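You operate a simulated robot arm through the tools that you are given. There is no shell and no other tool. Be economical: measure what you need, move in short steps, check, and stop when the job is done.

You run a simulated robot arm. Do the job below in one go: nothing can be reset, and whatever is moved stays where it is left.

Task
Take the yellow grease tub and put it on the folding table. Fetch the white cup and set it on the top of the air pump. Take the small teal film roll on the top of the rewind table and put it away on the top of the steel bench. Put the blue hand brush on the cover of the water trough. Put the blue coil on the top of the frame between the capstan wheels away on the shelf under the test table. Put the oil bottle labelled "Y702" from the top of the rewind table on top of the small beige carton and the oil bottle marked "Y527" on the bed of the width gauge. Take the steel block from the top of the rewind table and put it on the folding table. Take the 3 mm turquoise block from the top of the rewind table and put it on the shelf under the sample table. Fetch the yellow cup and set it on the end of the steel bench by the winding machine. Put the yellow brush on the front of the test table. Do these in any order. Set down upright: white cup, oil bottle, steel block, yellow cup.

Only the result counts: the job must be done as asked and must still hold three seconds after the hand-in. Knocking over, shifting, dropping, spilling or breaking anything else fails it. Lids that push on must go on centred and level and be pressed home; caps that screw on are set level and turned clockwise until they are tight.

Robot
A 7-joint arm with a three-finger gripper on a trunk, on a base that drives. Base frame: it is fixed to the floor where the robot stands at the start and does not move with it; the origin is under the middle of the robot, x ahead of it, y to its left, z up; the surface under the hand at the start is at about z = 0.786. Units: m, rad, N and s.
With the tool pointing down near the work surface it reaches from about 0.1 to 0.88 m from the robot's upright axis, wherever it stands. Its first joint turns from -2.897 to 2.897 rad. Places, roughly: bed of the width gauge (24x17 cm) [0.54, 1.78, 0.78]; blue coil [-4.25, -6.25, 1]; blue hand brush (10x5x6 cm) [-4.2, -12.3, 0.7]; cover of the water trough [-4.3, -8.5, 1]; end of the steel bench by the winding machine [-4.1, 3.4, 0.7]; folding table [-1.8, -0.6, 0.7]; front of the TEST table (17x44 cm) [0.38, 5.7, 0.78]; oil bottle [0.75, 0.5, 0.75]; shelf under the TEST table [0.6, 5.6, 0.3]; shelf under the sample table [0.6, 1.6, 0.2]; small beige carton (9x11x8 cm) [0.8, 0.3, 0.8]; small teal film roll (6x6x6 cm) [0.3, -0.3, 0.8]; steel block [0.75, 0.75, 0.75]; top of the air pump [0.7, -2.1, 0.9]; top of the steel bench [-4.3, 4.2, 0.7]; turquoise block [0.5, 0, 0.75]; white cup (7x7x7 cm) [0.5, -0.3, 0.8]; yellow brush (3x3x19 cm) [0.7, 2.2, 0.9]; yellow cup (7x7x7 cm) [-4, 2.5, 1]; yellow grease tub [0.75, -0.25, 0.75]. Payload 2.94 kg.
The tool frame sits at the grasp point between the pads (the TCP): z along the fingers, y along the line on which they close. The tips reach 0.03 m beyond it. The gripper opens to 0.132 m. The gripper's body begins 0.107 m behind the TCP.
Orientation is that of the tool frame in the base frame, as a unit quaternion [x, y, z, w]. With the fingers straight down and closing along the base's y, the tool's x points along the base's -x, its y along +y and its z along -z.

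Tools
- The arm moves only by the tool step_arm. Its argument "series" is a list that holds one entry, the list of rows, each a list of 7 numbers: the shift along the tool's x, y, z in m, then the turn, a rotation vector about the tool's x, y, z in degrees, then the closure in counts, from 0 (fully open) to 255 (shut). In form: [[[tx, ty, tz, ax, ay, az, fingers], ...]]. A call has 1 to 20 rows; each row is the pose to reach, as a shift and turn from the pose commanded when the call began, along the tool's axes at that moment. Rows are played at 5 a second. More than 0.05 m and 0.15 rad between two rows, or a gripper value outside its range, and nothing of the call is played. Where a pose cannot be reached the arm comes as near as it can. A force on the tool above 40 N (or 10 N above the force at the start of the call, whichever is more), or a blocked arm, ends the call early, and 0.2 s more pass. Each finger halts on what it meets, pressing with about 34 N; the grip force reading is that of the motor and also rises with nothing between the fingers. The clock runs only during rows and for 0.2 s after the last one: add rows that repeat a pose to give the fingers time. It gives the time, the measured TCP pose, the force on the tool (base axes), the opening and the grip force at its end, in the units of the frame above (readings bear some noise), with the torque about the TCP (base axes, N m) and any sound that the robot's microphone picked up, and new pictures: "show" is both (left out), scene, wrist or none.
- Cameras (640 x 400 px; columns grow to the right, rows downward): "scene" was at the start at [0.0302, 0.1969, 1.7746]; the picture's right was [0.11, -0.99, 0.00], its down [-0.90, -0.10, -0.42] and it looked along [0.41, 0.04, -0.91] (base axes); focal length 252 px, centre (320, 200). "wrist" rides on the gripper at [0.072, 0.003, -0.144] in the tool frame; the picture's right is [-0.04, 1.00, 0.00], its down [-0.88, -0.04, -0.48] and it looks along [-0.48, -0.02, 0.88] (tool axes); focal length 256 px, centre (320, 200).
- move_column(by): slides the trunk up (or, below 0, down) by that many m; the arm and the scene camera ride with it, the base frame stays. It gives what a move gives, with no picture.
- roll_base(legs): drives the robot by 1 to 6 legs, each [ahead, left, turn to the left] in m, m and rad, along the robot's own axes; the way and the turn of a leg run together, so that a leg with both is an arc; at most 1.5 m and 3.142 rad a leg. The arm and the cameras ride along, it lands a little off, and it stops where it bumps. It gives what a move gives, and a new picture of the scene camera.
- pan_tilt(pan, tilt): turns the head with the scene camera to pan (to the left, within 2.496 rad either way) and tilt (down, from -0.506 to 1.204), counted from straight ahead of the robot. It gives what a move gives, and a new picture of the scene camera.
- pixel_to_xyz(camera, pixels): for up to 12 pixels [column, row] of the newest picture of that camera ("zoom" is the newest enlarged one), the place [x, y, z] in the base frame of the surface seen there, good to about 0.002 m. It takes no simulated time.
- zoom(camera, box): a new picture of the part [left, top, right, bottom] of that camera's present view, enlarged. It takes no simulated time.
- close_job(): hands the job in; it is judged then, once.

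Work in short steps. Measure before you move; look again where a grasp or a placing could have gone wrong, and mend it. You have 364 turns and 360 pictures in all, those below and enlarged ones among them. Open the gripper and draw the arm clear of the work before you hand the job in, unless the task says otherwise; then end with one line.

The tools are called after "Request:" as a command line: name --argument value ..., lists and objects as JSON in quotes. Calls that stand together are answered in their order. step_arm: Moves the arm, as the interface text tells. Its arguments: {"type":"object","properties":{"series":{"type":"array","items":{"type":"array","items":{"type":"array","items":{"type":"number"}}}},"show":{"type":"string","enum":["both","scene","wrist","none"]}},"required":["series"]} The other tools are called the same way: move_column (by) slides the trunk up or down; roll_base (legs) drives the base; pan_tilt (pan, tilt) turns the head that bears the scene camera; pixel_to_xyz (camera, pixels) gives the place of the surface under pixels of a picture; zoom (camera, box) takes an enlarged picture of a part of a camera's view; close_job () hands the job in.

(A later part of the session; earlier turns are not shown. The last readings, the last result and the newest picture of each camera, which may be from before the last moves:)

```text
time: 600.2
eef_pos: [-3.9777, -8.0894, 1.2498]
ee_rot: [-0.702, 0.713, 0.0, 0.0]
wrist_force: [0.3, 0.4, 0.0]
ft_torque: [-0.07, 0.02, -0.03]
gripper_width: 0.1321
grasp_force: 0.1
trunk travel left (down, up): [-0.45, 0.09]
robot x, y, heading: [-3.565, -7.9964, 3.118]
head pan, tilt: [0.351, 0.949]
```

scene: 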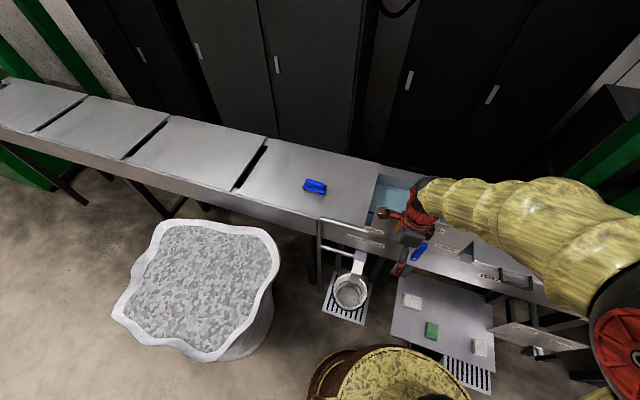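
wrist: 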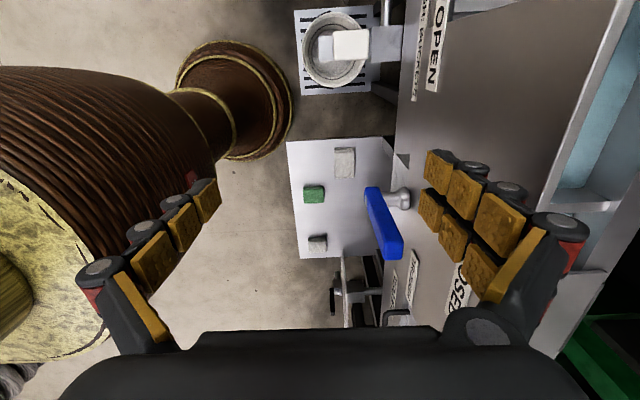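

Brush is on the cover. Next the coil: back out, strafe right, and look.

Request:
roll_base --legs '[[-0.6, 0, 0.02], [0, -1.5, 0], [0, -0.2, 0]]'

Request:
pan_tilt --pan 0.1 --tilt 0.7

Request:
zoom --camera "scene" --box '[180, 100, 480, 300]'

```text
time: 612.0
eef_pos: [-3.4028, -6.3665, 1.2508]
ee_rot: [0.716, -0.698, 0.001, 0.002]
wrist_force: [0.0, 0.4, 0.7]
ft_torque: [-0.06, -0.02, 0.0]
gripper_width: 0.1321
grasp_force: 0.0
trunk travel left (down, up): [-0.45, 0.09]
robot x, y, heading: [-2.994, -6.2531, -3.121]
head pan, tilt: [0.351, 0.949]
```

scene: 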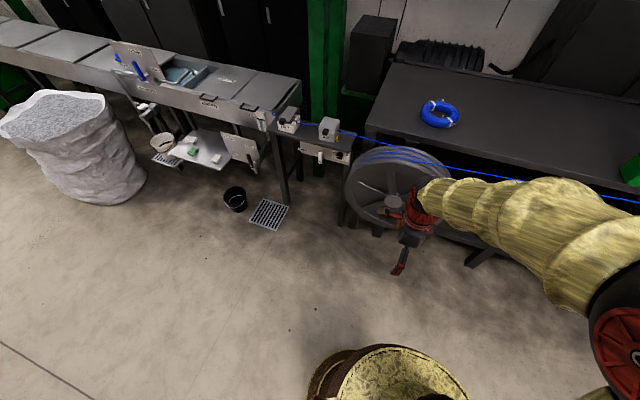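

```text
time: 612.8
eef_pos: [-3.4029, -6.3679, 1.2501]
ee_rot: [0.716, -0.698, 0.0, -0.001]
wrist_force: [-0.5, -0.4, 0.1]
ft_torque: [-0.01, 0.03, 0.01]
gripper_width: 0.132
grasp_force: 0.2
trunk travel left (down, up): [-0.45, 0.09]
robot x, y, heading: [-2.9943, -6.2583, -3.122]
head pan, tilt: [0.099, 0.7]
```

scene: 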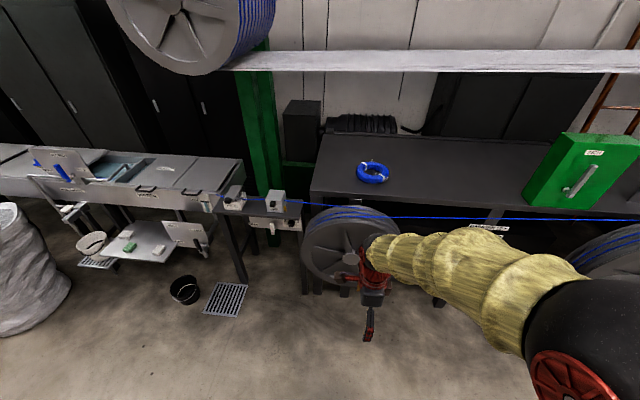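

```text
2.00 times, centred on (330, 200) of scene
```

zoom: 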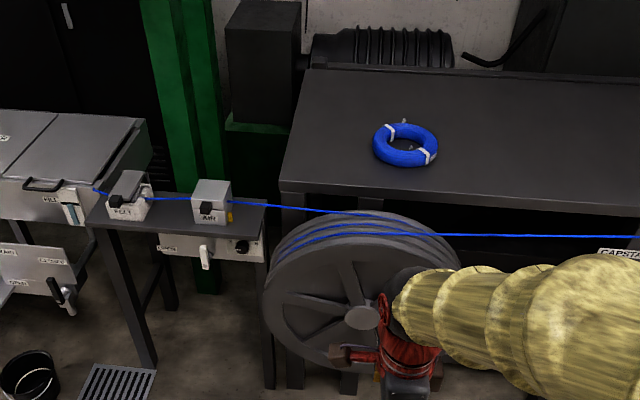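

Measure coil, wheel front, wire and overhead bar.

Request:
pixel_to_xyz --camera "zoom" --pixels '[[380, 145], [433, 150], [406, 130], [405, 160], [340, 350], [400, 290], [270, 300], [560, 237], [300, 190], [500, 200], [405, 147], [350, 222]]'

Request:
pixel_to_xyz --camera "scene" --pixels '[[400, 60], [200, 60], [320, 55]]'

```text
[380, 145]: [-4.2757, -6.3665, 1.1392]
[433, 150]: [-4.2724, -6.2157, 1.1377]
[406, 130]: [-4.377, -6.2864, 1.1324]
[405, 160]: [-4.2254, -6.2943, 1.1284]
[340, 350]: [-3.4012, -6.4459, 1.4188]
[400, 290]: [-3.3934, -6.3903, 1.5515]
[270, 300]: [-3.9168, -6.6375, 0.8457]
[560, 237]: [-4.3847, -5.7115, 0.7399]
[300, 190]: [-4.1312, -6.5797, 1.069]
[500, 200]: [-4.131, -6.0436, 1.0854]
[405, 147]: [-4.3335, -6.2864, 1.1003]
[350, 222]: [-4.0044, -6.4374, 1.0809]
```

```text
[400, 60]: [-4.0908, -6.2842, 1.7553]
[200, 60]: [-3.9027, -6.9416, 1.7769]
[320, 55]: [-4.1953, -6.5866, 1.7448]
```

The overhead bar is at z≈1.75, so I lower the trunk 0.2 m. I also yaw the tool back by −90°.

Request:
step_arm --series '[[[0, 0, 0, 0, 0, -8.2, 0], [0, 0, 0, 0, 0, -16.4, 0], [0, 0, 0, 0, 0, -24.6, 0], [0, 0, 0, 0, 0, -32.8, 0], [0, 0, 0, 0, 0, -41, 0], [0, 0, 0, 0, 0, -49.2, 0], [0, 0, 0, 0, 0, -57.4, 0], [0, 0, 0, 0, 0, -65.6, 0], [0, 0, 0, 0, 0, -73.8, 0], [0, 0, 0, 0, 0, -82, 0], [0, 0, 0, 0, 0, -90, 0]]]' --show "none"

Request:
roll_base --legs '[[0.5, 0, -0.02]]'

Request:
step_arm --series '[[[0, 0, 0, 0, 0, 0, 0]]]' --show "wrist"

```text
time: 615.2
eef_pos: [-3.4022, -6.367, 1.2505]
ee_rot: [1.0, 0.014, -0.002, 0.0]
wrist_force: [0.3, 0.1, 0.4]
ft_torque: [-0.01, 0.0, -0.02]
gripper_width: 0.1322
grasp_force: 0.0
trunk travel left (down, up): [-0.45, 0.09]
robot x, y, heading: [-2.9937, -6.2546, -3.123]
head pan, tilt: [0.099, 0.7]
```

```text
time: 618.1
eef_pos: [-3.8977, -6.3419, 1.2501]
ee_rot: [1.0, -0.013, 0.0, 0.0]
wrist_force: [0.6, -0.4, -0.6]
ft_torque: [0.0, 0.0, -0.01]
gripper_width: 0.1319
grasp_force: 0.1
trunk travel left (down, up): [-0.45, 0.09]
robot x, y, heading: [-3.4827, -6.2539, 3.107]
head pan, tilt: [0.099, 0.7]
```

scene: 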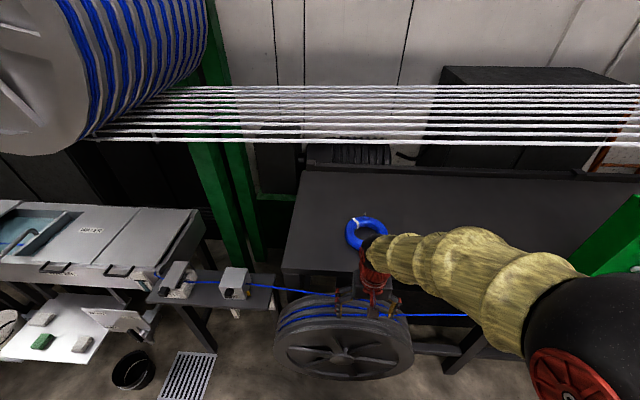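

```text
time: 618.5
eef_pos: [-3.8984, -6.3414, 1.2487]
ee_rot: [1.0, -0.013, 0.0, 0.0]
wrist_force: [0.3, -0.6, -0.1]
ft_torque: [-0.03, 0.01, -0.02]
gripper_width: 0.1318
grasp_force: 0.1
trunk travel left (down, up): [-0.45, 0.09]
robot x, y, heading: [-3.4839, -6.2501, 3.112]
head pan, tilt: [0.099, 0.7]
```

wrist: 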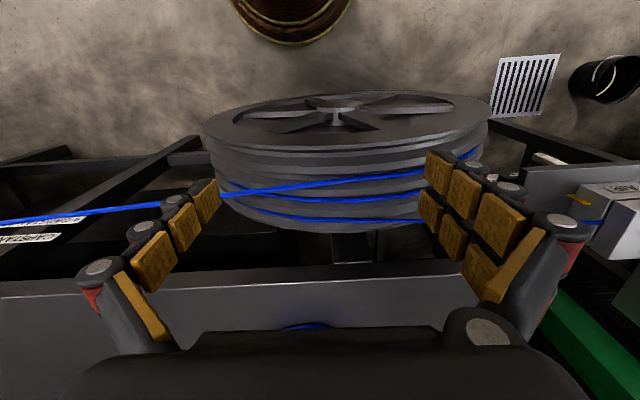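

Check how high the forearm/elbow is versus the overhead strands.

Request:
pixel_to_xyz --camera "scene" --pixels '[[600, 300], [550, 290], [480, 240], [400, 245], [250, 140], [400, 145], [500, 88], [366, 232], [352, 232], [380, 232], [367, 222], [355, 217]]'

```text
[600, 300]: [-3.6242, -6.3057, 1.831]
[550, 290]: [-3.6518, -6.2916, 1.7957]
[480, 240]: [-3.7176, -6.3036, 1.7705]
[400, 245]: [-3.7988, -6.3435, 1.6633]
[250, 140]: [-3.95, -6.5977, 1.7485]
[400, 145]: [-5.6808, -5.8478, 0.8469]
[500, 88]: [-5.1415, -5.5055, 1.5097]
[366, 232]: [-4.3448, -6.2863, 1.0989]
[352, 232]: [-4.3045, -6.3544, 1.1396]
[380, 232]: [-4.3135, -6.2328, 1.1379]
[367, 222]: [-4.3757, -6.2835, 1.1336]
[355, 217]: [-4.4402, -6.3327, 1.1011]
```

The elbow top is at z≈1.83, so I lower the trunk by 0.3 m in stages while raising the hand with the arm.

Request:
move_column --by -0.08

Request:
step_arm --series '[[[0, 0, -0.04, 0, 0, 0, 0], [0, 0, -0.08, 0, 0, 0, 0], [0, 0, -0.12, 0, 0, 0, 0]]]' --show "none"

Request:
move_column --by -0.12

Request:
step_arm --series '[[[0, 0, -0.04, 0, 0, 0, 0], [0, 0, -0.08, 0, 0, 0, 0], [0, 0, -0.12, 0, 0, 0, 0]]]' --show "none"

Request:
move_column --by -0.12

Request:
step_arm --series '[[[0, 0, -0.02, 0, 0, 0, 0]]]'

Request:
pixel_to_xyz --camera "scene" --pixels '[[600, 300], [550, 290], [480, 240], [400, 245]]'

```text
time: 619.6
eef_pos: [-3.898, -6.3428, 1.1704]
ee_rot: [1.0, -0.013, -0.001, 0.0]
wrist_force: [1.2, -0.2, 0.1]
ft_torque: [-0.01, -0.01, 0.0]
gripper_width: 0.1321
grasp_force: 0.0
trunk travel left (down, up): [-0.37, 0.17]
robot x, y, heading: [-3.4841, -6.2534, 3.112]
head pan, tilt: [0.099, 0.7]
```

```text
time: 620.4
eef_pos: [-3.8983, -6.3413, 1.2887]
ee_rot: [1.0, -0.013, -0.001, 0.0]
wrist_force: [0.7, -0.4, -0.1]
ft_torque: [-0.01, 0.03, 0.03]
gripper_width: 0.1319
grasp_force: 0.0
trunk travel left (down, up): [-0.37, 0.17]
robot x, y, heading: [-3.484, -6.2514, 3.107]
head pan, tilt: [0.099, 0.7]
```

```text
time: 621.9
eef_pos: [-3.8991, -6.3413, 1.1688]
ee_rot: [1.0, -0.014, -0.001, 0.0]
wrist_force: [-0.4, 0.8, 0.1]
ft_torque: [-0.01, 0.02, -0.01]
gripper_width: 0.132
grasp_force: 0.0
trunk travel left (down, up): [-0.25, 0.29]
robot x, y, heading: [-3.4806, -6.2472, 3.111]
head pan, tilt: [0.099, 0.7]
```

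```text
time: 622.7
eef_pos: [-3.9002, -6.3395, 1.2882]
ee_rot: [1.0, -0.013, 0.001, -0.001]
wrist_force: [-0.3, -0.6, 0.0]
ft_torque: [-0.02, 0.01, 0.01]
gripper_width: 0.1318
grasp_force: 0.0
trunk travel left (down, up): [-0.25, 0.29]
robot x, y, heading: [-3.4839, -6.2532, 3.108]
head pan, tilt: [0.099, 0.7]
```

```text
time: 624.2
eef_pos: [-3.9002, -6.3406, 1.167]
ee_rot: [1.0, -0.013, -0.001, 0.0]
wrist_force: [0.6, 0.8, -0.4]
ft_torque: [0.0, 0.0, -0.01]
gripper_width: 0.1319
grasp_force: 0.1
trunk travel left (down, up): [-0.13, 0.41]
robot x, y, heading: [-3.4808, -6.2503, 3.109]
head pan, tilt: [0.099, 0.7]
```

```text
time: 624.6
eef_pos: [-3.9006, -6.3415, 1.1867]
ee_rot: [1.0, -0.013, -0.001, 0.0]
wrist_force: [0.5, -1.1, -0.2]
ft_torque: [0.03, -0.01, -0.01]
gripper_width: 0.132
grasp_force: 0.1
trunk travel left (down, up): [-0.13, 0.41]
robot x, y, heading: [-3.4842, -6.2527, 3.107]
head pan, tilt: [0.099, 0.7]
```

scene: 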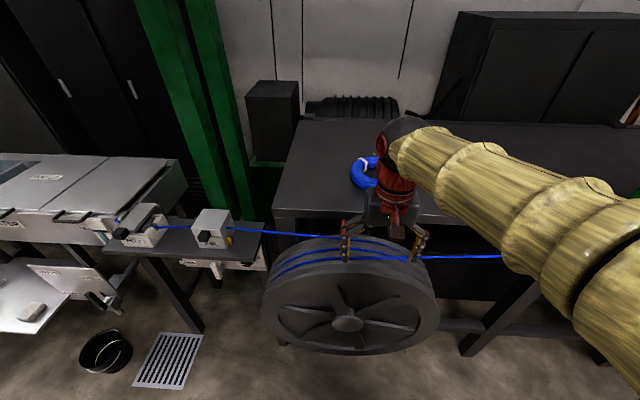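
wrist: 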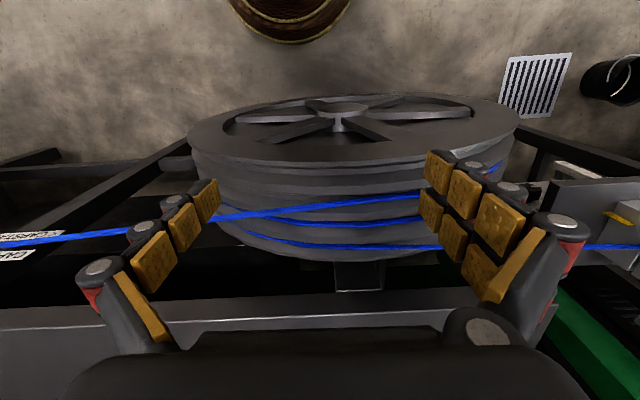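

```text
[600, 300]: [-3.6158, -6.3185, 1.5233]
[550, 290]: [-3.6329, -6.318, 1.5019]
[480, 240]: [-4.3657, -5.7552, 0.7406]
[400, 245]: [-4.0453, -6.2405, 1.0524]
```

Forearm is now below 1.55. I move over the frame to view the coil.

Request:
step_arm --series '[[[-0.03, -0.008, -0.02, 0, 0, 0, 0], [-0.07, -0.016, -0.03, 0, 0, 0, 0], [-0.11, -0.024, -0.04, 0, 0, 0, 0], [-0.15, -0.032, -0.04, 0, 0, 0, 0], [-0.19, -0.04, -0.04, 0, 0, 0, 0], [-0.22, -0.044, -0.04, 0, 0, 0, 0]]]'

Request:
zoom --camera "wrist" --box '[200, 80, 440, 300]'

```text
time: 626.0
eef_pos: [-4.119, -6.2883, 1.2265]
ee_rot: [1.0, -0.013, 0.0, -0.001]
wrist_force: [0.5, 0.2, 0.2]
ft_torque: [0.02, -0.02, 0.0]
gripper_width: 0.1317
grasp_force: 0.1
trunk travel left (down, up): [-0.13, 0.41]
robot x, y, heading: [-3.4815, -6.2505, 3.112]
head pan, tilt: [0.099, 0.7]
```

scene: 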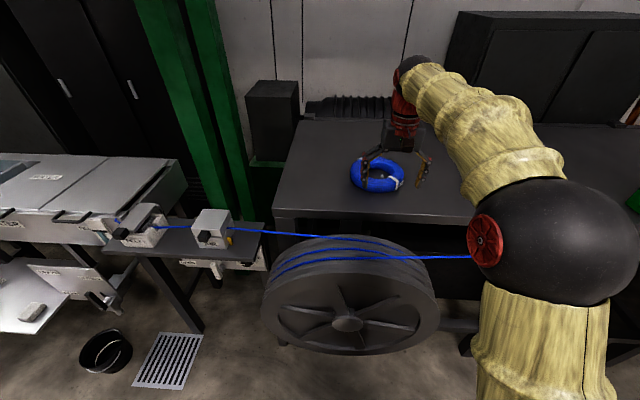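
wrist: 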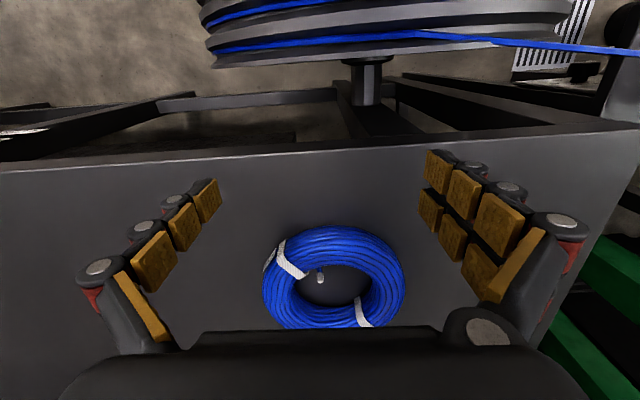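

```text
1.82 times, centred on (320, 190) of wrist
```

zoom: 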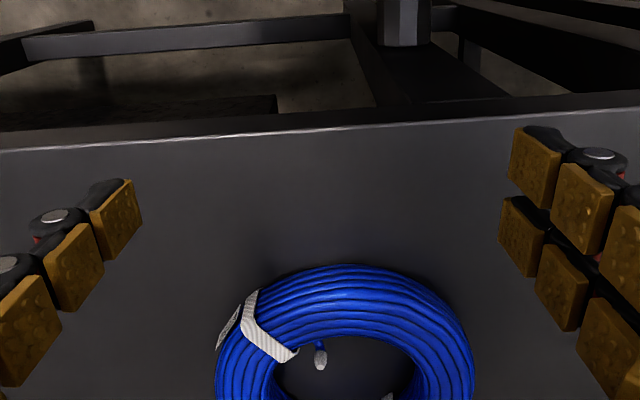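

Request:
pixel_to_xyz --camera "wrist" --pixels '[[266, 290], [280, 290], [294, 292], [372, 285], [385, 285], [401, 285], [335, 230], [335, 250], [335, 285], [340, 320]]'

```text
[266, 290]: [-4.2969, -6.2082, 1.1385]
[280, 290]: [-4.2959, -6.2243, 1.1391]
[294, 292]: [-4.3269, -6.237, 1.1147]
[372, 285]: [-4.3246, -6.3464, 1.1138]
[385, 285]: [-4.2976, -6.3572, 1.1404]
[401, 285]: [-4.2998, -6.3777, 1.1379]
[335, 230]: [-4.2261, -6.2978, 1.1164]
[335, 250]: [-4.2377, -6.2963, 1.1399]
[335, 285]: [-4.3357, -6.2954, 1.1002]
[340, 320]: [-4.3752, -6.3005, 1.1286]
```

Coil centre (-4.305, -6.292), tube ~4 cm. I grip its +y side at (-4.305, -6.221): move above it with 0.08 m opening.

Request:
step_arm --series '[[[-0.04, -0.013, 0, 0, 0, 0, 50], [-0.08, -0.026, 0, 0, 0, 0, 90], [-0.12, -0.04, 0, 0, 0, 0, 95], [-0.16, -0.053, 0, 0, 0, 0, 95], [-0.188, -0.062, 0, 0, 0, 0, 95], [-0.188, -0.062, 0.03, 0, 0, 0, 95], [-0.188, -0.062, 0.045, 0, 0, 0, 95], [-0.188, -0.062, 0.045, 0, 0, 0, 95]]]'

```text
time: 627.8
eef_pos: [-4.288, -6.223, 1.1846]
ee_rot: [1.0, -0.012, -0.002, 0.0]
wrist_force: [0.3, 0.1, 0.4]
ft_torque: [0.0, 0.05, 0.01]
gripper_width: 0.0828
grasp_force: 0.0
out of reach, approached as far as the arm can: row 4, 5, 6, 7, 8
trunk travel left (down, up): [-0.13, 0.41]
robot x, y, heading: [-3.4824, -6.2492, 3.112]
head pan, tilt: [0.099, 0.7]
```

scene: 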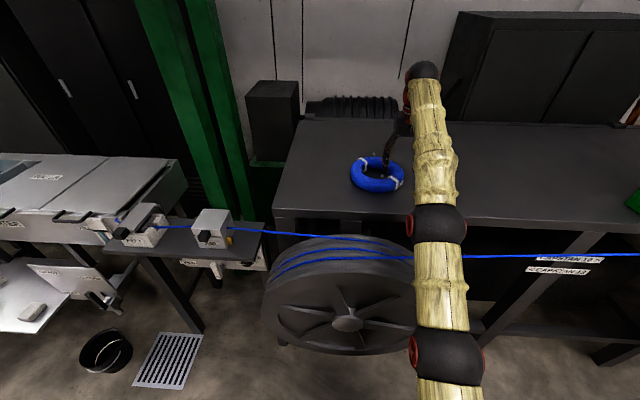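
wrist: 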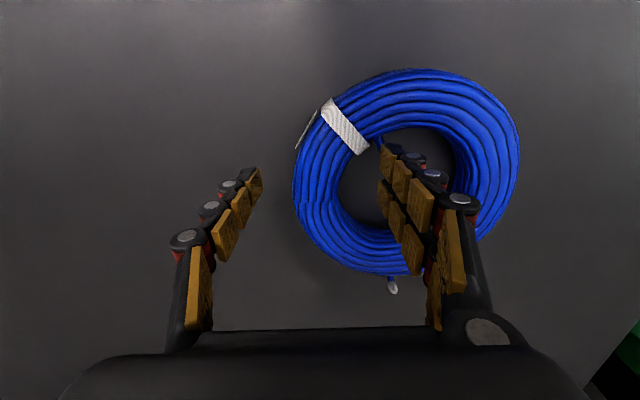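

The arm is fully stretched; I check link heights over the wire.

Request:
pixel_to_xyz --camera "scene" --pixels '[[440, 225], [440, 280], [448, 350], [430, 150], [470, 256], [405, 256], [430, 100]]'

```text
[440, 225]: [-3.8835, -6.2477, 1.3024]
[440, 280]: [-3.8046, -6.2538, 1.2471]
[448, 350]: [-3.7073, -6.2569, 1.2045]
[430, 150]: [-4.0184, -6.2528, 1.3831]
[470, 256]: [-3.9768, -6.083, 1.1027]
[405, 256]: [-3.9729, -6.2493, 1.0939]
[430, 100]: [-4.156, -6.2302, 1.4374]
```

I retreat the hand 0.12 m and drive the base forward 0.12 m for a bent arm.

Request:
step_arm --series '[[[0.04, 0, -0.03, 0, 0, 0, 95], [0.08, 0, -0.04, 0, 0, 0, 95], [0.12, 0, -0.04, 0, 0, 0, 95]]]' --show "none"

Request:
roll_base --legs '[[0.13, 0, 0.03]]'

Request:
step_arm --series '[[[0, 0, 0, 0, 0, 0, 95]]]'

```text
time: 628.6
eef_pos: [-4.1678, -6.2255, 1.2287]
ee_rot: [1.0, -0.013, -0.007, -0.001]
wrist_force: [3.8, -0.2, 12.2]
ft_torque: [-0.08, 0.45, 0.03]
gripper_width: 0.0842
grasp_force: 1.0
out of reach, approached as far as the arm can: row 1
trunk travel left (down, up): [-0.13, 0.41]
robot x, y, heading: [-3.4845, -6.2519, 3.104]
head pan, tilt: [0.099, 0.7]
```

```text
time: 629.9
eef_pos: [-4.3004, -6.2431, 1.2202]
ee_rot: [1.0, 0.001, 0.0, 0.0]
wrist_force: [0.3, -0.1, -0.9]
ft_torque: [0.0, -0.04, 0.02]
gripper_width: 0.0826
grasp_force: 0.0
trunk travel left (down, up): [-0.13, 0.41]
robot x, y, heading: [-3.6134, -6.2462, 3.135]
head pan, tilt: [0.099, 0.7]
```

scene: 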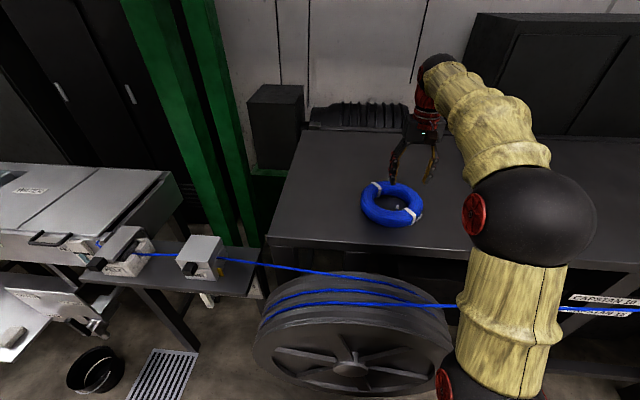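

```text
time: 630.3
eef_pos: [-4.2998, -6.243, 1.2219]
ee_rot: [1.0, 0.002, 0.0, 0.0]
wrist_force: [0.2, 0.0, -0.9]
ft_torque: [-0.01, -0.02, 0.02]
gripper_width: 0.0828
grasp_force: 0.0
trunk travel left (down, up): [-0.13, 0.41]
robot x, y, heading: [-3.6123, -6.2504, 3.135]
head pan, tilt: [0.099, 0.7]
```

scene: 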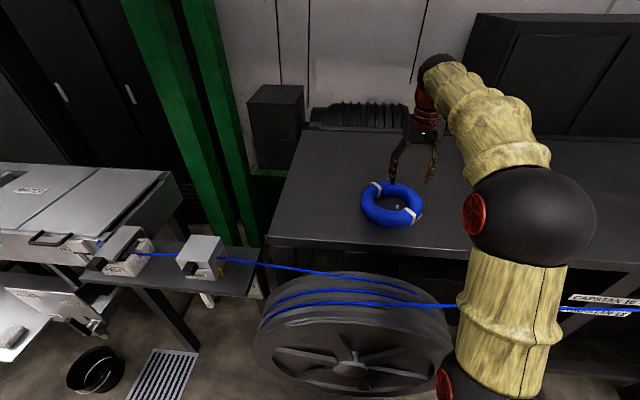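
wrist: 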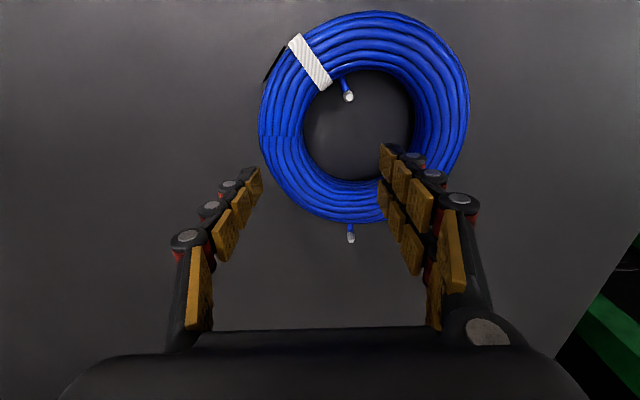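

Re-measure the coil from here.

Request:
pixel_to_xyz --camera "wrist" --pixels '[[263, 125], [280, 125], [300, 125], [410, 110], [440, 110], [467, 110], [365, 15], [355, 215], [355, 120], [350, 238]]'

```text
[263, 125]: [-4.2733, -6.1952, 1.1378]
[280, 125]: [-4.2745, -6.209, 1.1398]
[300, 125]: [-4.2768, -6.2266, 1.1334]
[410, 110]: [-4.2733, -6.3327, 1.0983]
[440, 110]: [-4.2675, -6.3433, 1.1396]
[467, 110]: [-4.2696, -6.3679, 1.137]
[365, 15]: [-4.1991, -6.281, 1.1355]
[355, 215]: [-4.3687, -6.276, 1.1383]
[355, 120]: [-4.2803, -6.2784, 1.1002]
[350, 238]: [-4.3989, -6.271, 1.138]
```

Coil centre now ≈ (-4.285, -6.281). I align on its +y side tube (y≈-6.214), descend and close.

Request:
step_arm --series '[[[0.015, -0.029, 0, 0, 0, 0, 95], [0.015, -0.029, 0.03, 0, 0, 0, 95], [0.015, -0.029, 0.06, 0, 0, 0, 95], [0.015, -0.029, 0.088, 0, 0, 0, 95], [0.015, -0.029, 0.088, 0, 0, 0, 150], [0.015, -0.029, 0.088, 0, 0, 0, 220], [0.015, -0.029, 0.088, 0, 0, 0, 220], [0.015, -0.029, 0.088, 0, 0, 0, 220], [0.015, -0.029, 0.088, 0, 0, 0, 220], [0.015, -0.029, 0.088, 0, 0, 0, 220]]]'

```text
time: 632.5
eef_pos: [-4.2836, -6.2139, 1.1327]
ee_rot: [1.0, 0.001, -0.001, 0.0]
wrist_force: [-1.0, 1.0, 1.5]
ft_torque: [0.06, 0.2, -0.01]
gripper_width: 0.0378
grasp_force: 33.3
trunk travel left (down, up): [-0.13, 0.41]
robot x, y, heading: [-3.6135, -6.2516, 3.137]
head pan, tilt: [0.099, 0.7]
```

scene: 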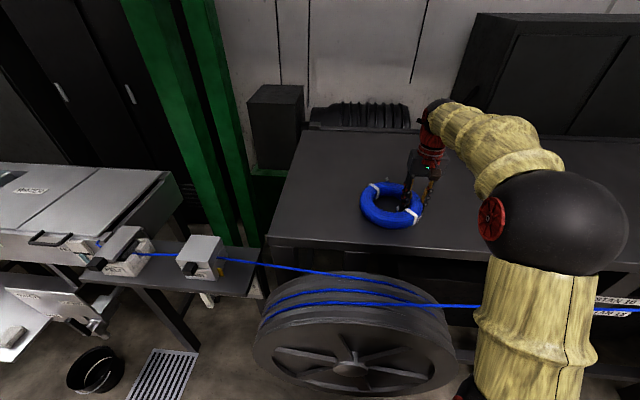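
wrist: 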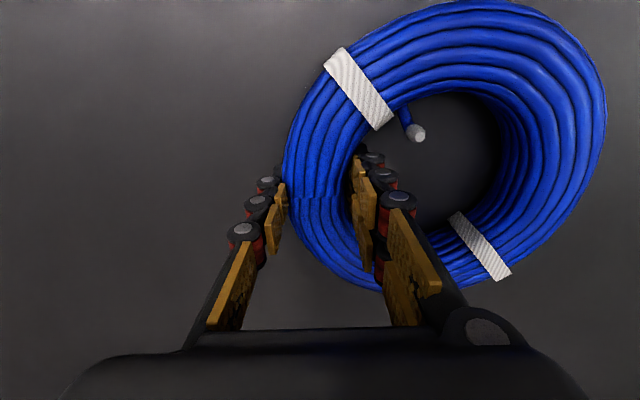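

Gripped. Lift 0.12 m and check that it holds.

Request:
step_arm --series '[[[0, 0, -0.02, 0, 0, 0, 220], [0, 0, -0.05, 0, 0, 0, 220], [0, 0, -0.08, 0, 0, 0, 220], [0, 0, -0.12, 0, 0, 0, 220], [0, 0, -0.12, 0, 0, 0, 220]]]'

```text
time: 633.7
eef_pos: [-4.2858, -6.2146, 1.2525]
ee_rot: [1.0, 0.002, 0.001, 0.0]
wrist_force: [0.3, 1.4, -5.7]
ft_torque: [0.43, -0.03, -0.01]
gripper_width: 0.0377
grasp_force: 33.9
trunk travel left (down, up): [-0.13, 0.41]
robot x, y, heading: [-3.6124, -6.2501, 3.137]
head pan, tilt: [0.099, 0.7]
```

scene: 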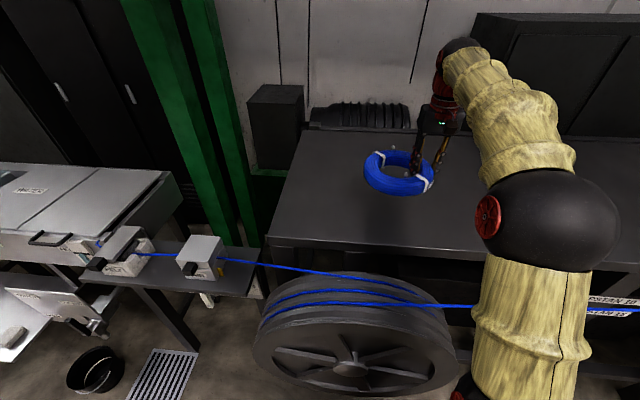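
wrist: 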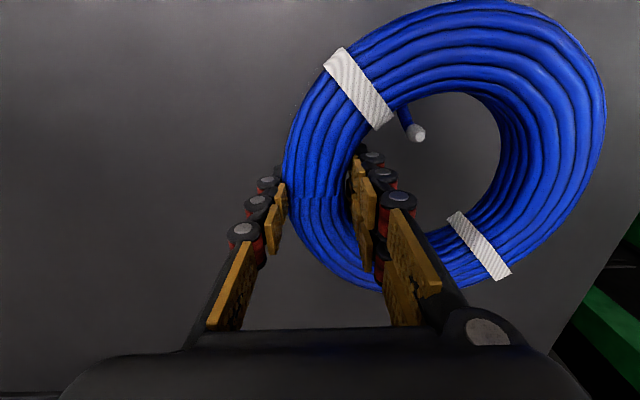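

Held firmly. I back out, then pull the hand in.

Request:
roll_base --legs '[[-0.65, 0, 0]]'

Request:
step_arm --series '[[[0.045, 0, 0, 0, 0, 0, 220], [0.09, 0, 0, 0, 0, 0, 220], [0.135, 0, 0, 0, 0, 0, 220], [0.18, 0, 0, 0, 0, 0, 220], [0.225, 0, 0, 0, 0, 0, 220], [0.25, 0, 0, 0, 0, 0, 220]]]' --show "none"

Request:
pan_tilt --pan -1.4 --tilt 0.4

```text
time: 637.3
eef_pos: [-3.6445, -6.2189, 1.2525]
ee_rot: [1.0, 0.004, 0.001, 0.0]
wrist_force: [-0.5, -0.9, -5.4]
ft_torque: [0.42, -0.01, 0.0]
gripper_width: 0.0378
grasp_force: 33.7
trunk travel left (down, up): [-0.13, 0.41]
robot x, y, heading: [-2.9726, -6.2495, -3.144]
head pan, tilt: [0.099, 0.7]
```

scene: 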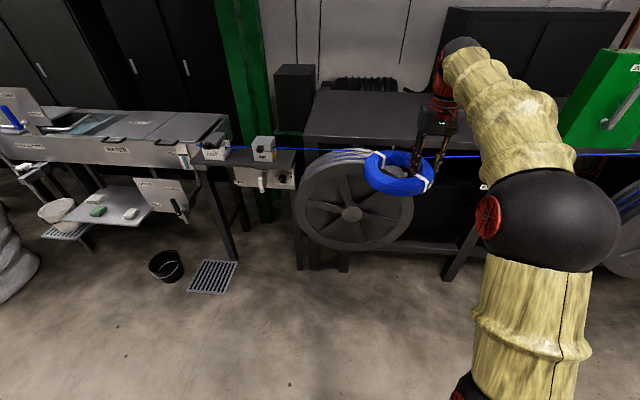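

```text
time: 638.7
eef_pos: [-3.3926, -6.2146, 1.2508]
ee_rot: [1.0, 0.005, 0.0, 0.0]
wrist_force: [0.3, -0.1, -6.0]
ft_torque: [0.39, 0.03, -0.01]
gripper_width: 0.0376
grasp_force: 34.1
trunk travel left (down, up): [-0.13, 0.41]
robot x, y, heading: [-2.9722, -6.2494, -3.147]
head pan, tilt: [0.099, 0.7]
```

```text
time: 640.3
eef_pos: [-3.3941, -6.2141, 1.2499]
ee_rot: [1.0, 0.004, 0.0, 0.0]
wrist_force: [-0.8, -0.6, -5.9]
ft_torque: [0.43, -0.03, -0.01]
gripper_width: 0.0378
grasp_force: 34.0
trunk travel left (down, up): [-0.13, 0.41]
robot x, y, heading: [-2.9731, -6.2492, -3.143]
head pan, tilt: [-1.4, 0.4]
```

scene: 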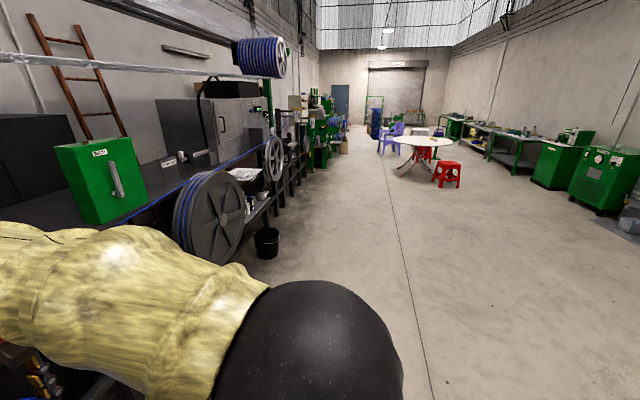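

Path clear; strafe right 6 m.

Request:
roll_base --legs '[[0, -1.5, 0], [0, -1.5, 0], [0, -1.5, 0], [0, -1.5, 0]]'

```text
time: 668.9
eef_pos: [-3.3137, -0.1945, 1.2513]
ee_rot: [1.0, -0.002, -0.001, 0.0]
wrist_force: [0.7, 0.2, -6.3]
ft_torque: [0.42, 0.01, -0.02]
gripper_width: 0.0376
grasp_force: 33.6
trunk travel left (down, up): [-0.13, 0.41]
robot x, y, heading: [-2.8898, -0.2325, 3.129]
head pan, tilt: [-1.4, 0.4]
```

scene: 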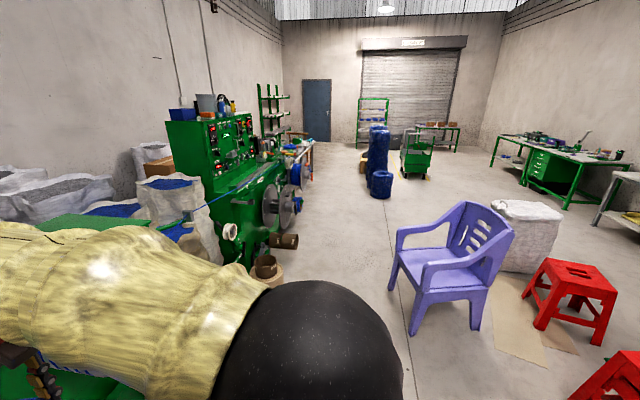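

Correct x by 0.1 m and heading, then strafe right 3.2 m past the chair.

Request:
roll_base --legs '[[0.1, 0, 0.012], [0, -1.5, 0], [0, -1.5, 0], [0, -0.2, 0]]'

```text
time: 685.3
eef_pos: [-3.3952, 3.0111, 1.2496]
ee_rot: [1.0, 0.0, 0.0, 0.0]
wrist_force: [0.5, 0.1, -6.7]
ft_torque: [0.41, 0.0, -0.01]
gripper_width: 0.0379
grasp_force: 34.1
trunk travel left (down, up): [-0.13, 0.41]
robot x, y, heading: [-2.972, 2.9719, 3.134]
head pan, tilt: [-1.4, 0.4]
```

scene: 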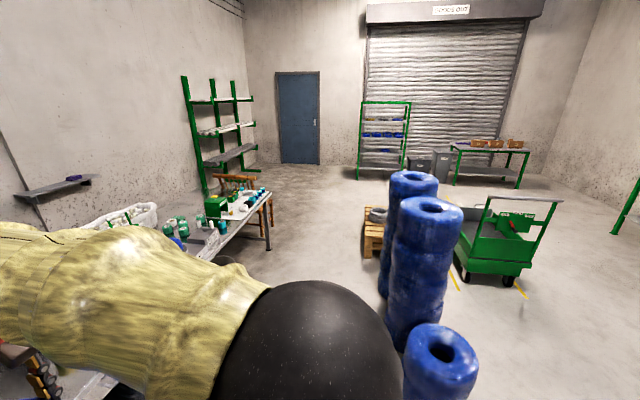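

Drive backward east 2.35 m, then turn to face the tables.

Request:
roll_base --legs '[[-1.4, 0, 0.007], [-0.95, 0, 0], [0, 0, 3.141]]'

Request:
pan_tilt --pan 0.8 --tilt 0.5

```text
time: 704.7
eef_pos: [-0.1576, 2.9464, 1.25]
ee_rot: [-0.059, 0.998, 0.0, 0.0]
wrist_force: [-0.3, 0.1, -6.3]
ft_torque: [-0.42, -0.06, -0.03]
gripper_width: 0.0379
grasp_force: 33.9
trunk travel left (down, up): [-0.13, 0.41]
robot x, y, heading: [-0.5798, 2.936, 0.109]
head pan, tilt: [-1.4, 0.4]
```

scene: 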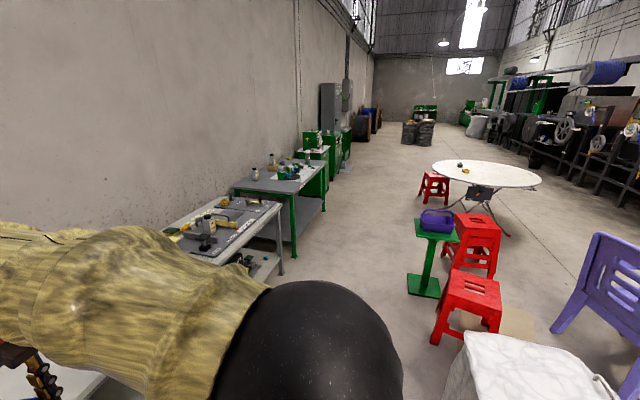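

```text
time: 706.7
eef_pos: [-0.1557, 2.9469, 1.2506]
ee_rot: [-0.059, 0.998, 0.0, 0.001]
wrist_force: [1.3, -0.1, -6.4]
ft_torque: [-0.41, -0.08, 0.03]
gripper_width: 0.0378
grasp_force: 34.2
trunk travel left (down, up): [-0.13, 0.41]
robot x, y, heading: [-0.58, 2.9358, 0.107]
head pan, tilt: [0.799, 0.499]
```

scene: 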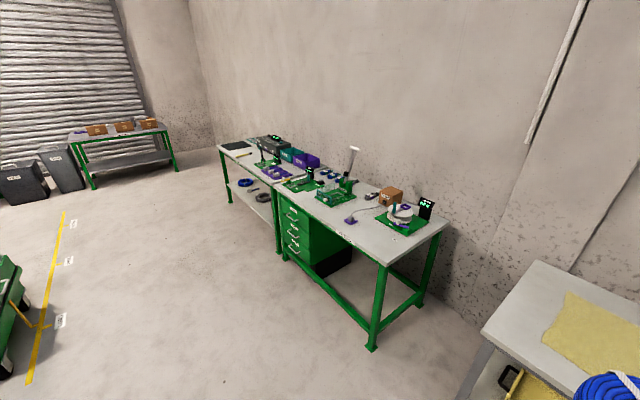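

Straighten and strafe left to the TEST table.

Request:
roll_base --legs '[[0, 0, -0.107], [0, 1.4, 0], [0, 1.1, 0]]'

Request:
pan_tilt --pan 0.3 --tilt 0.7

Request:
zoom --camera "scene" --box '[160, 140, 480, 360]'

```text
time: 719.2
eef_pos: [-0.1565, 5.3388, 1.2496]
ee_rot: [-0.004, 1.0, 0.0, 0.001]
wrist_force: [0.2, 0.3, -5.2]
ft_torque: [-0.47, 0.0, 0.01]
gripper_width: 0.0377
grasp_force: 34.5
trunk travel left (down, up): [-0.13, 0.41]
robot x, y, heading: [-0.5781, 5.3748, -0.0]
head pan, tilt: [0.799, 0.499]
```

scene: 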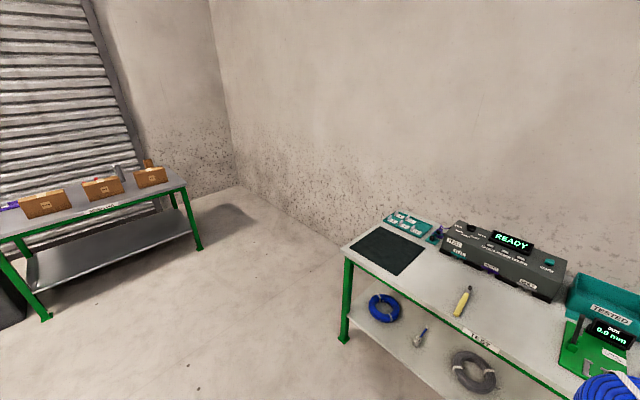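

```text
time: 720.1
eef_pos: [-0.1555, 5.338, 1.2497]
ee_rot: [-0.004, 1.0, 0.0, -0.002]
wrist_force: [0.2, 0.3, -5.4]
ft_torque: [-0.45, -0.03, 0.01]
gripper_width: 0.0377
grasp_force: 34.3
trunk travel left (down, up): [-0.13, 0.41]
robot x, y, heading: [-0.5782, 5.3689, 0.004]
head pan, tilt: [0.3, 0.7]
```

scene: 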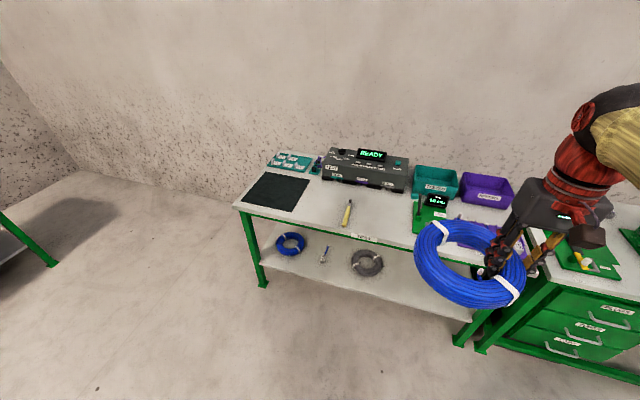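

```text
1.82 times, centred on (320, 250) of scene
```

zoom: 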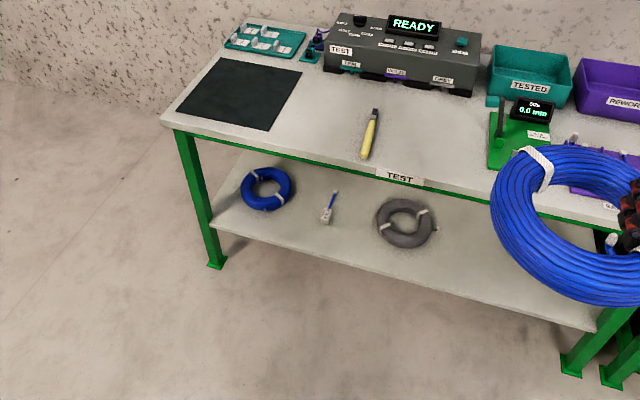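

Measure free part of the shelf right of the grey coil.

Request:
pixel_to_xyz --camera "zoom" --pixels '[[435, 230], [405, 240], [375, 220], [480, 260], [500, 300], [540, 312], [585, 340], [470, 235], [405, 270], [330, 215], [265, 205], [480, 200]]'

```text
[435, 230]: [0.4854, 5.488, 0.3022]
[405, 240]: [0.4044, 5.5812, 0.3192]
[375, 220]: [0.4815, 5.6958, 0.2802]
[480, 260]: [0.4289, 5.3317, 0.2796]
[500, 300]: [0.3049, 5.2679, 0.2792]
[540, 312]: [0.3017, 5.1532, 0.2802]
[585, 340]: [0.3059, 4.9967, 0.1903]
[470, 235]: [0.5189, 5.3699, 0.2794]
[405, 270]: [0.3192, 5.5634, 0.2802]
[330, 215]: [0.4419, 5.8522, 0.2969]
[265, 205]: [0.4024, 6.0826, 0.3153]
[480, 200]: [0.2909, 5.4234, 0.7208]
```

Shelf free y≈5.05–5.45 right of the grey coil. I align sideways (grip at y≈5.20), lower the trunk, then pitch the tool forward by 50° while moving forward/down.

Request:
roll_base --legs '[[-0.05, -0.14, 0]]'

Request:
move_column --by -0.125

Request:
step_arm --series '[[[-0.03, 0, 0.03, 0, -5, 0, 220], [-0.06, 0, 0.06, 0, -10, 0, 220], [-0.09, 0, 0.09, 0, -15, 0, 220], [-0.12, 0, 0.12, 0, -20, 0, 220], [-0.15, 0, 0.15, 0, -25, 0, 220], [-0.18, 0, 0.18, 0, -30, 0, 220], [-0.21, 0, 0.21, 0, -35, 0, 220], [-0.24, 0, 0.24, 0, -40, 0, 220], [-0.26, 0, 0.275, 0, -45, 0, 220], [-0.27, 0, 0.315, 0, -50, 0, 220], [-0.27, 0, 0.36, 0, -50, 0, 220], [-0.27, 0, 0.4, 0, -50, 0, 220]]]'

```text
time: 721.5
eef_pos: [-0.2057, 5.1991, 1.2503]
ee_rot: [-0.006, 1.0, 0.0, 0.001]
wrist_force: [0.2, -0.1, -6.1]
ft_torque: [-0.44, -0.02, 0.0]
gripper_width: 0.0377
grasp_force: 33.7
trunk travel left (down, up): [-0.13, 0.41]
robot x, y, heading: [-0.629, 5.2351, 0.0]
head pan, tilt: [0.3, 0.7]
```

scene: 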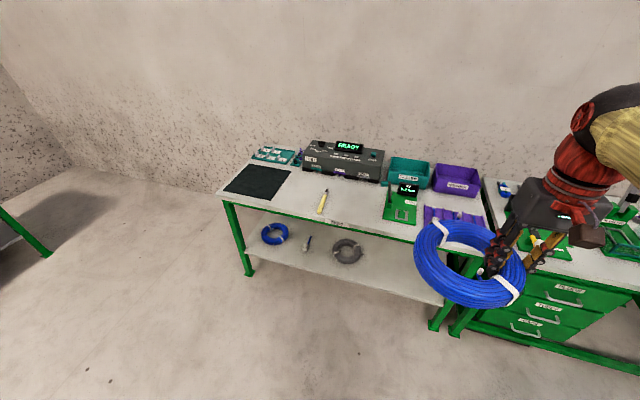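

```text
time: 723.0
eef_pos: [-0.2054, 5.1998, 1.126]
ee_rot: [-0.005, 1.0, -0.001, -0.001]
wrist_force: [0.5, -0.3, -5.6]
ft_torque: [-0.43, -0.02, -0.07]
gripper_width: 0.0379
grasp_force: 33.9
trunk travel left (down, up): [-0.005, 0.535]
robot x, y, heading: [-0.6269, 5.2307, -0.001]
head pan, tilt: [0.3, 0.7]
```

```text
time: 725.3
eef_pos: [0.1073, 5.1981, 0.9422]
ee_rot: [-0.01, 0.866, -0.009, 0.5]
wrist_force: [-0.3, -0.2, 6.4]
ft_torque: [-0.09, 0.66, 0.0]
gripper_width: 0.0377
grasp_force: 34.3
trunk travel left (down, up): [-0.005, 0.535]
robot x, y, heading: [-0.6275, 5.2359, 0.009]
head pan, tilt: [0.3, 0.7]
stopped in row 11: the force on the tool passed its limit at 48 N (the readings are from after the stop); the commanded pose is now the measured one
```

scene: 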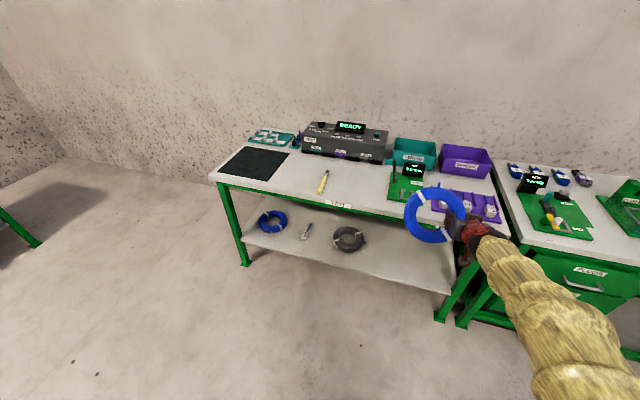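
wrist: 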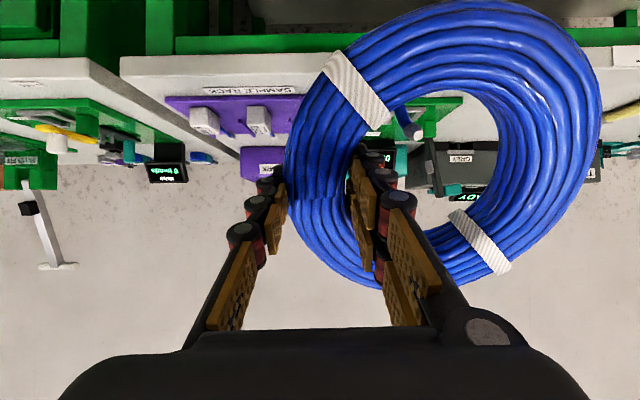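

The stop may be a transient; I read the force again with a null step.

Request:
step_arm --series '[[[0, 0, 0, 0, 0, 0, 220], [0, 0, 0, 0, 0, 0, 220]]]' --show "none"

Request:
zoom --camera "scene" --box '[370, 130, 640, 330]'

```text
time: 725.9
eef_pos: [0.105, 5.1996, 0.9265]
ee_rot: [-0.011, 0.871, -0.007, 0.492]
wrist_force: [-0.5, -0.1, -5.4]
ft_torque: [-0.42, 0.09, -0.01]
gripper_width: 0.0375
grasp_force: 34.3
trunk travel left (down, up): [-0.005, 0.535]
robot x, y, heading: [-0.6282, 5.2349, -0.001]
head pan, tilt: [0.3, 0.7]
```

```text
2.00 times, centred on (505, 230) of scene
```

zoom: 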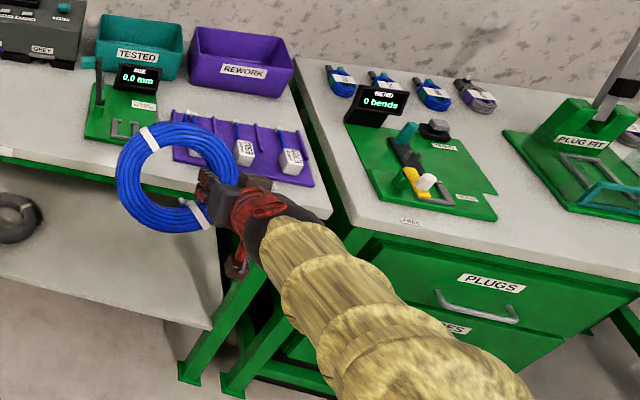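

Only the coil's weight now (a transient). Pitch is ≈59°. I descend straight down 0.46 m in front of the table.

Request:
step_arm --series '[[[0.03, 0, 0.018, 0, 0, 0, 220], [0.065, 0, 0.039, 0, 0, 0, 220], [0.1, 0, 0.06, 0, 0, 0, 220], [0.135, 0, 0.081, 0, 0, 0, 220], [0.17, 0, 0.102, 0, 0, 0, 220], [0.205, 0, 0.124, 0, 0, 0, 220], [0.24, 0, 0.145, 0, 0, 0, 220], [0.275, 0, 0.166, 0, 0, 0, 220], [0.31, 0, 0.187, 0, 0, 0, 220], [0.345, 0, 0.208, 0, 0, 0, 220], [0.37, 0, 0.223, 0, 0, 0, 220], [0.395, 0, 0.238, 0, 0, 0, 220]]]'

```text
time: 728.5
eef_pos: [0.1092, 5.1675, 0.468]
ee_rot: [-0.017, 0.872, 0.006, 0.49]
wrist_force: [0.3, -0.9, -5.6]
ft_torque: [-0.37, 0.15, 0.0]
gripper_width: 0.038
grasp_force: 34.0
out of reach, approached as far as the arm can: row 5, 6, 7, 8, 9, 10, 11, 12
trunk travel left (down, up): [-0.005, 0.535]
robot x, y, heading: [-0.6326, 5.2351, 0.003]
head pan, tilt: [0.3, 0.7]
```

scene: 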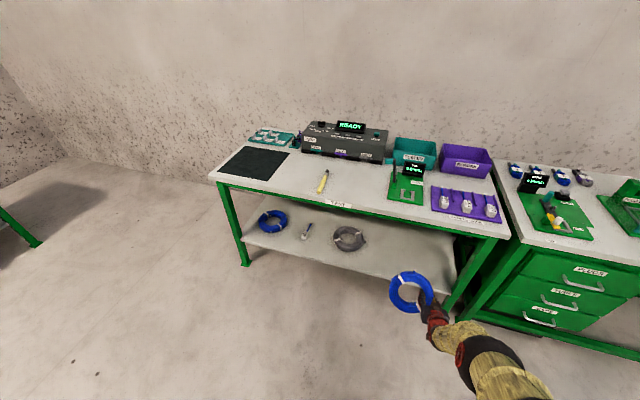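
wrist: 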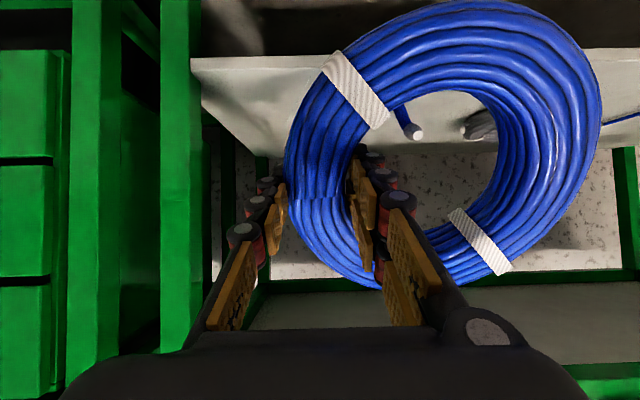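

Check leg clearance: measure leg, shelf edge.

Request:
pixel_to_xyz --camera "wrist" --pixels '[[195, 200], [200, 100], [165, 200], [230, 75], [250, 130], [480, 130], [600, 90], [300, 320]]'

```text
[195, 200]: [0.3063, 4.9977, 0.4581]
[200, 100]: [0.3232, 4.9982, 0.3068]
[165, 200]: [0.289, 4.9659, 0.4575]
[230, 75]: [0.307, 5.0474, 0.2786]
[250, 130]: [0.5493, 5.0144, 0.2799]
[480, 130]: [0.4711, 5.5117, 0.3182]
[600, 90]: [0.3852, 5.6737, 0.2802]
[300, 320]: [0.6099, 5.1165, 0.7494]
```

Clear. Drive forward 0.31 m, +0.02 m left.

Request:
roll_base --legs '[[0.31, 0.02, 0]]'

Request:
step_arm --series '[[[0, 0, 0, 0, 0, 0, 220]]]' --show "wrist"

```text
time: 730.6
eef_pos: [0.4252, 5.1904, 0.468]
ee_rot: [-0.017, 0.872, 0.006, 0.489]
wrist_force: [-1.0, 0.3, -5.0]
ft_torque: [-0.42, 0.05, 0.04]
gripper_width: 0.0378
grasp_force: 33.4
trunk travel left (down, up): [-0.005, 0.535]
robot x, y, heading: [-0.3148, 5.2572, 0.005]
head pan, tilt: [0.3, 0.7]
```

scene: 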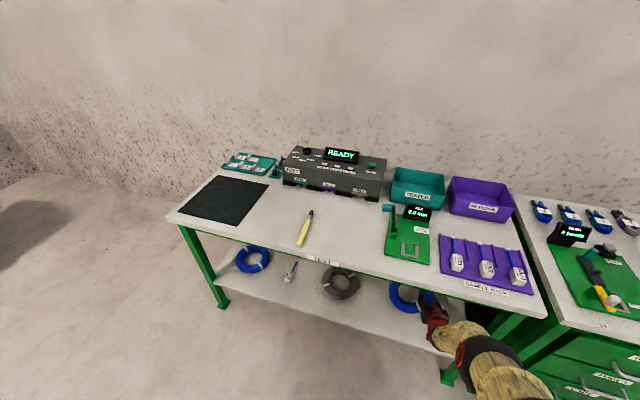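

```text
time: 731.0
eef_pos: [0.4244, 5.1897, 0.4666]
ee_rot: [-0.017, 0.872, 0.006, 0.488]
wrist_force: [-0.2, 0.5, -5.4]
ft_torque: [-0.43, 0.06, 0.02]
gripper_width: 0.0374
grasp_force: 33.7
trunk travel left (down, up): [-0.005, 0.535]
robot x, y, heading: [-0.3138, 5.2529, 0.005]
head pan, tilt: [0.3, 0.7]
```

wrist: 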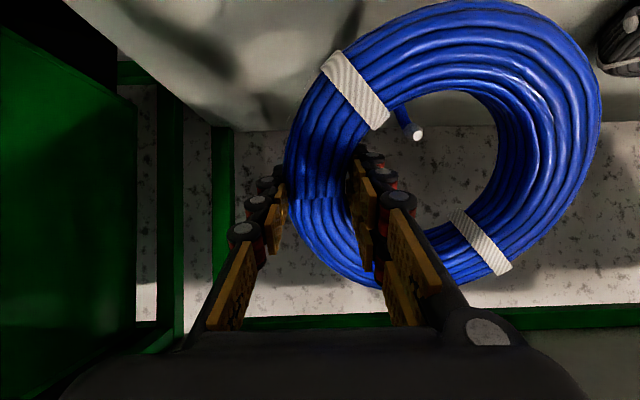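

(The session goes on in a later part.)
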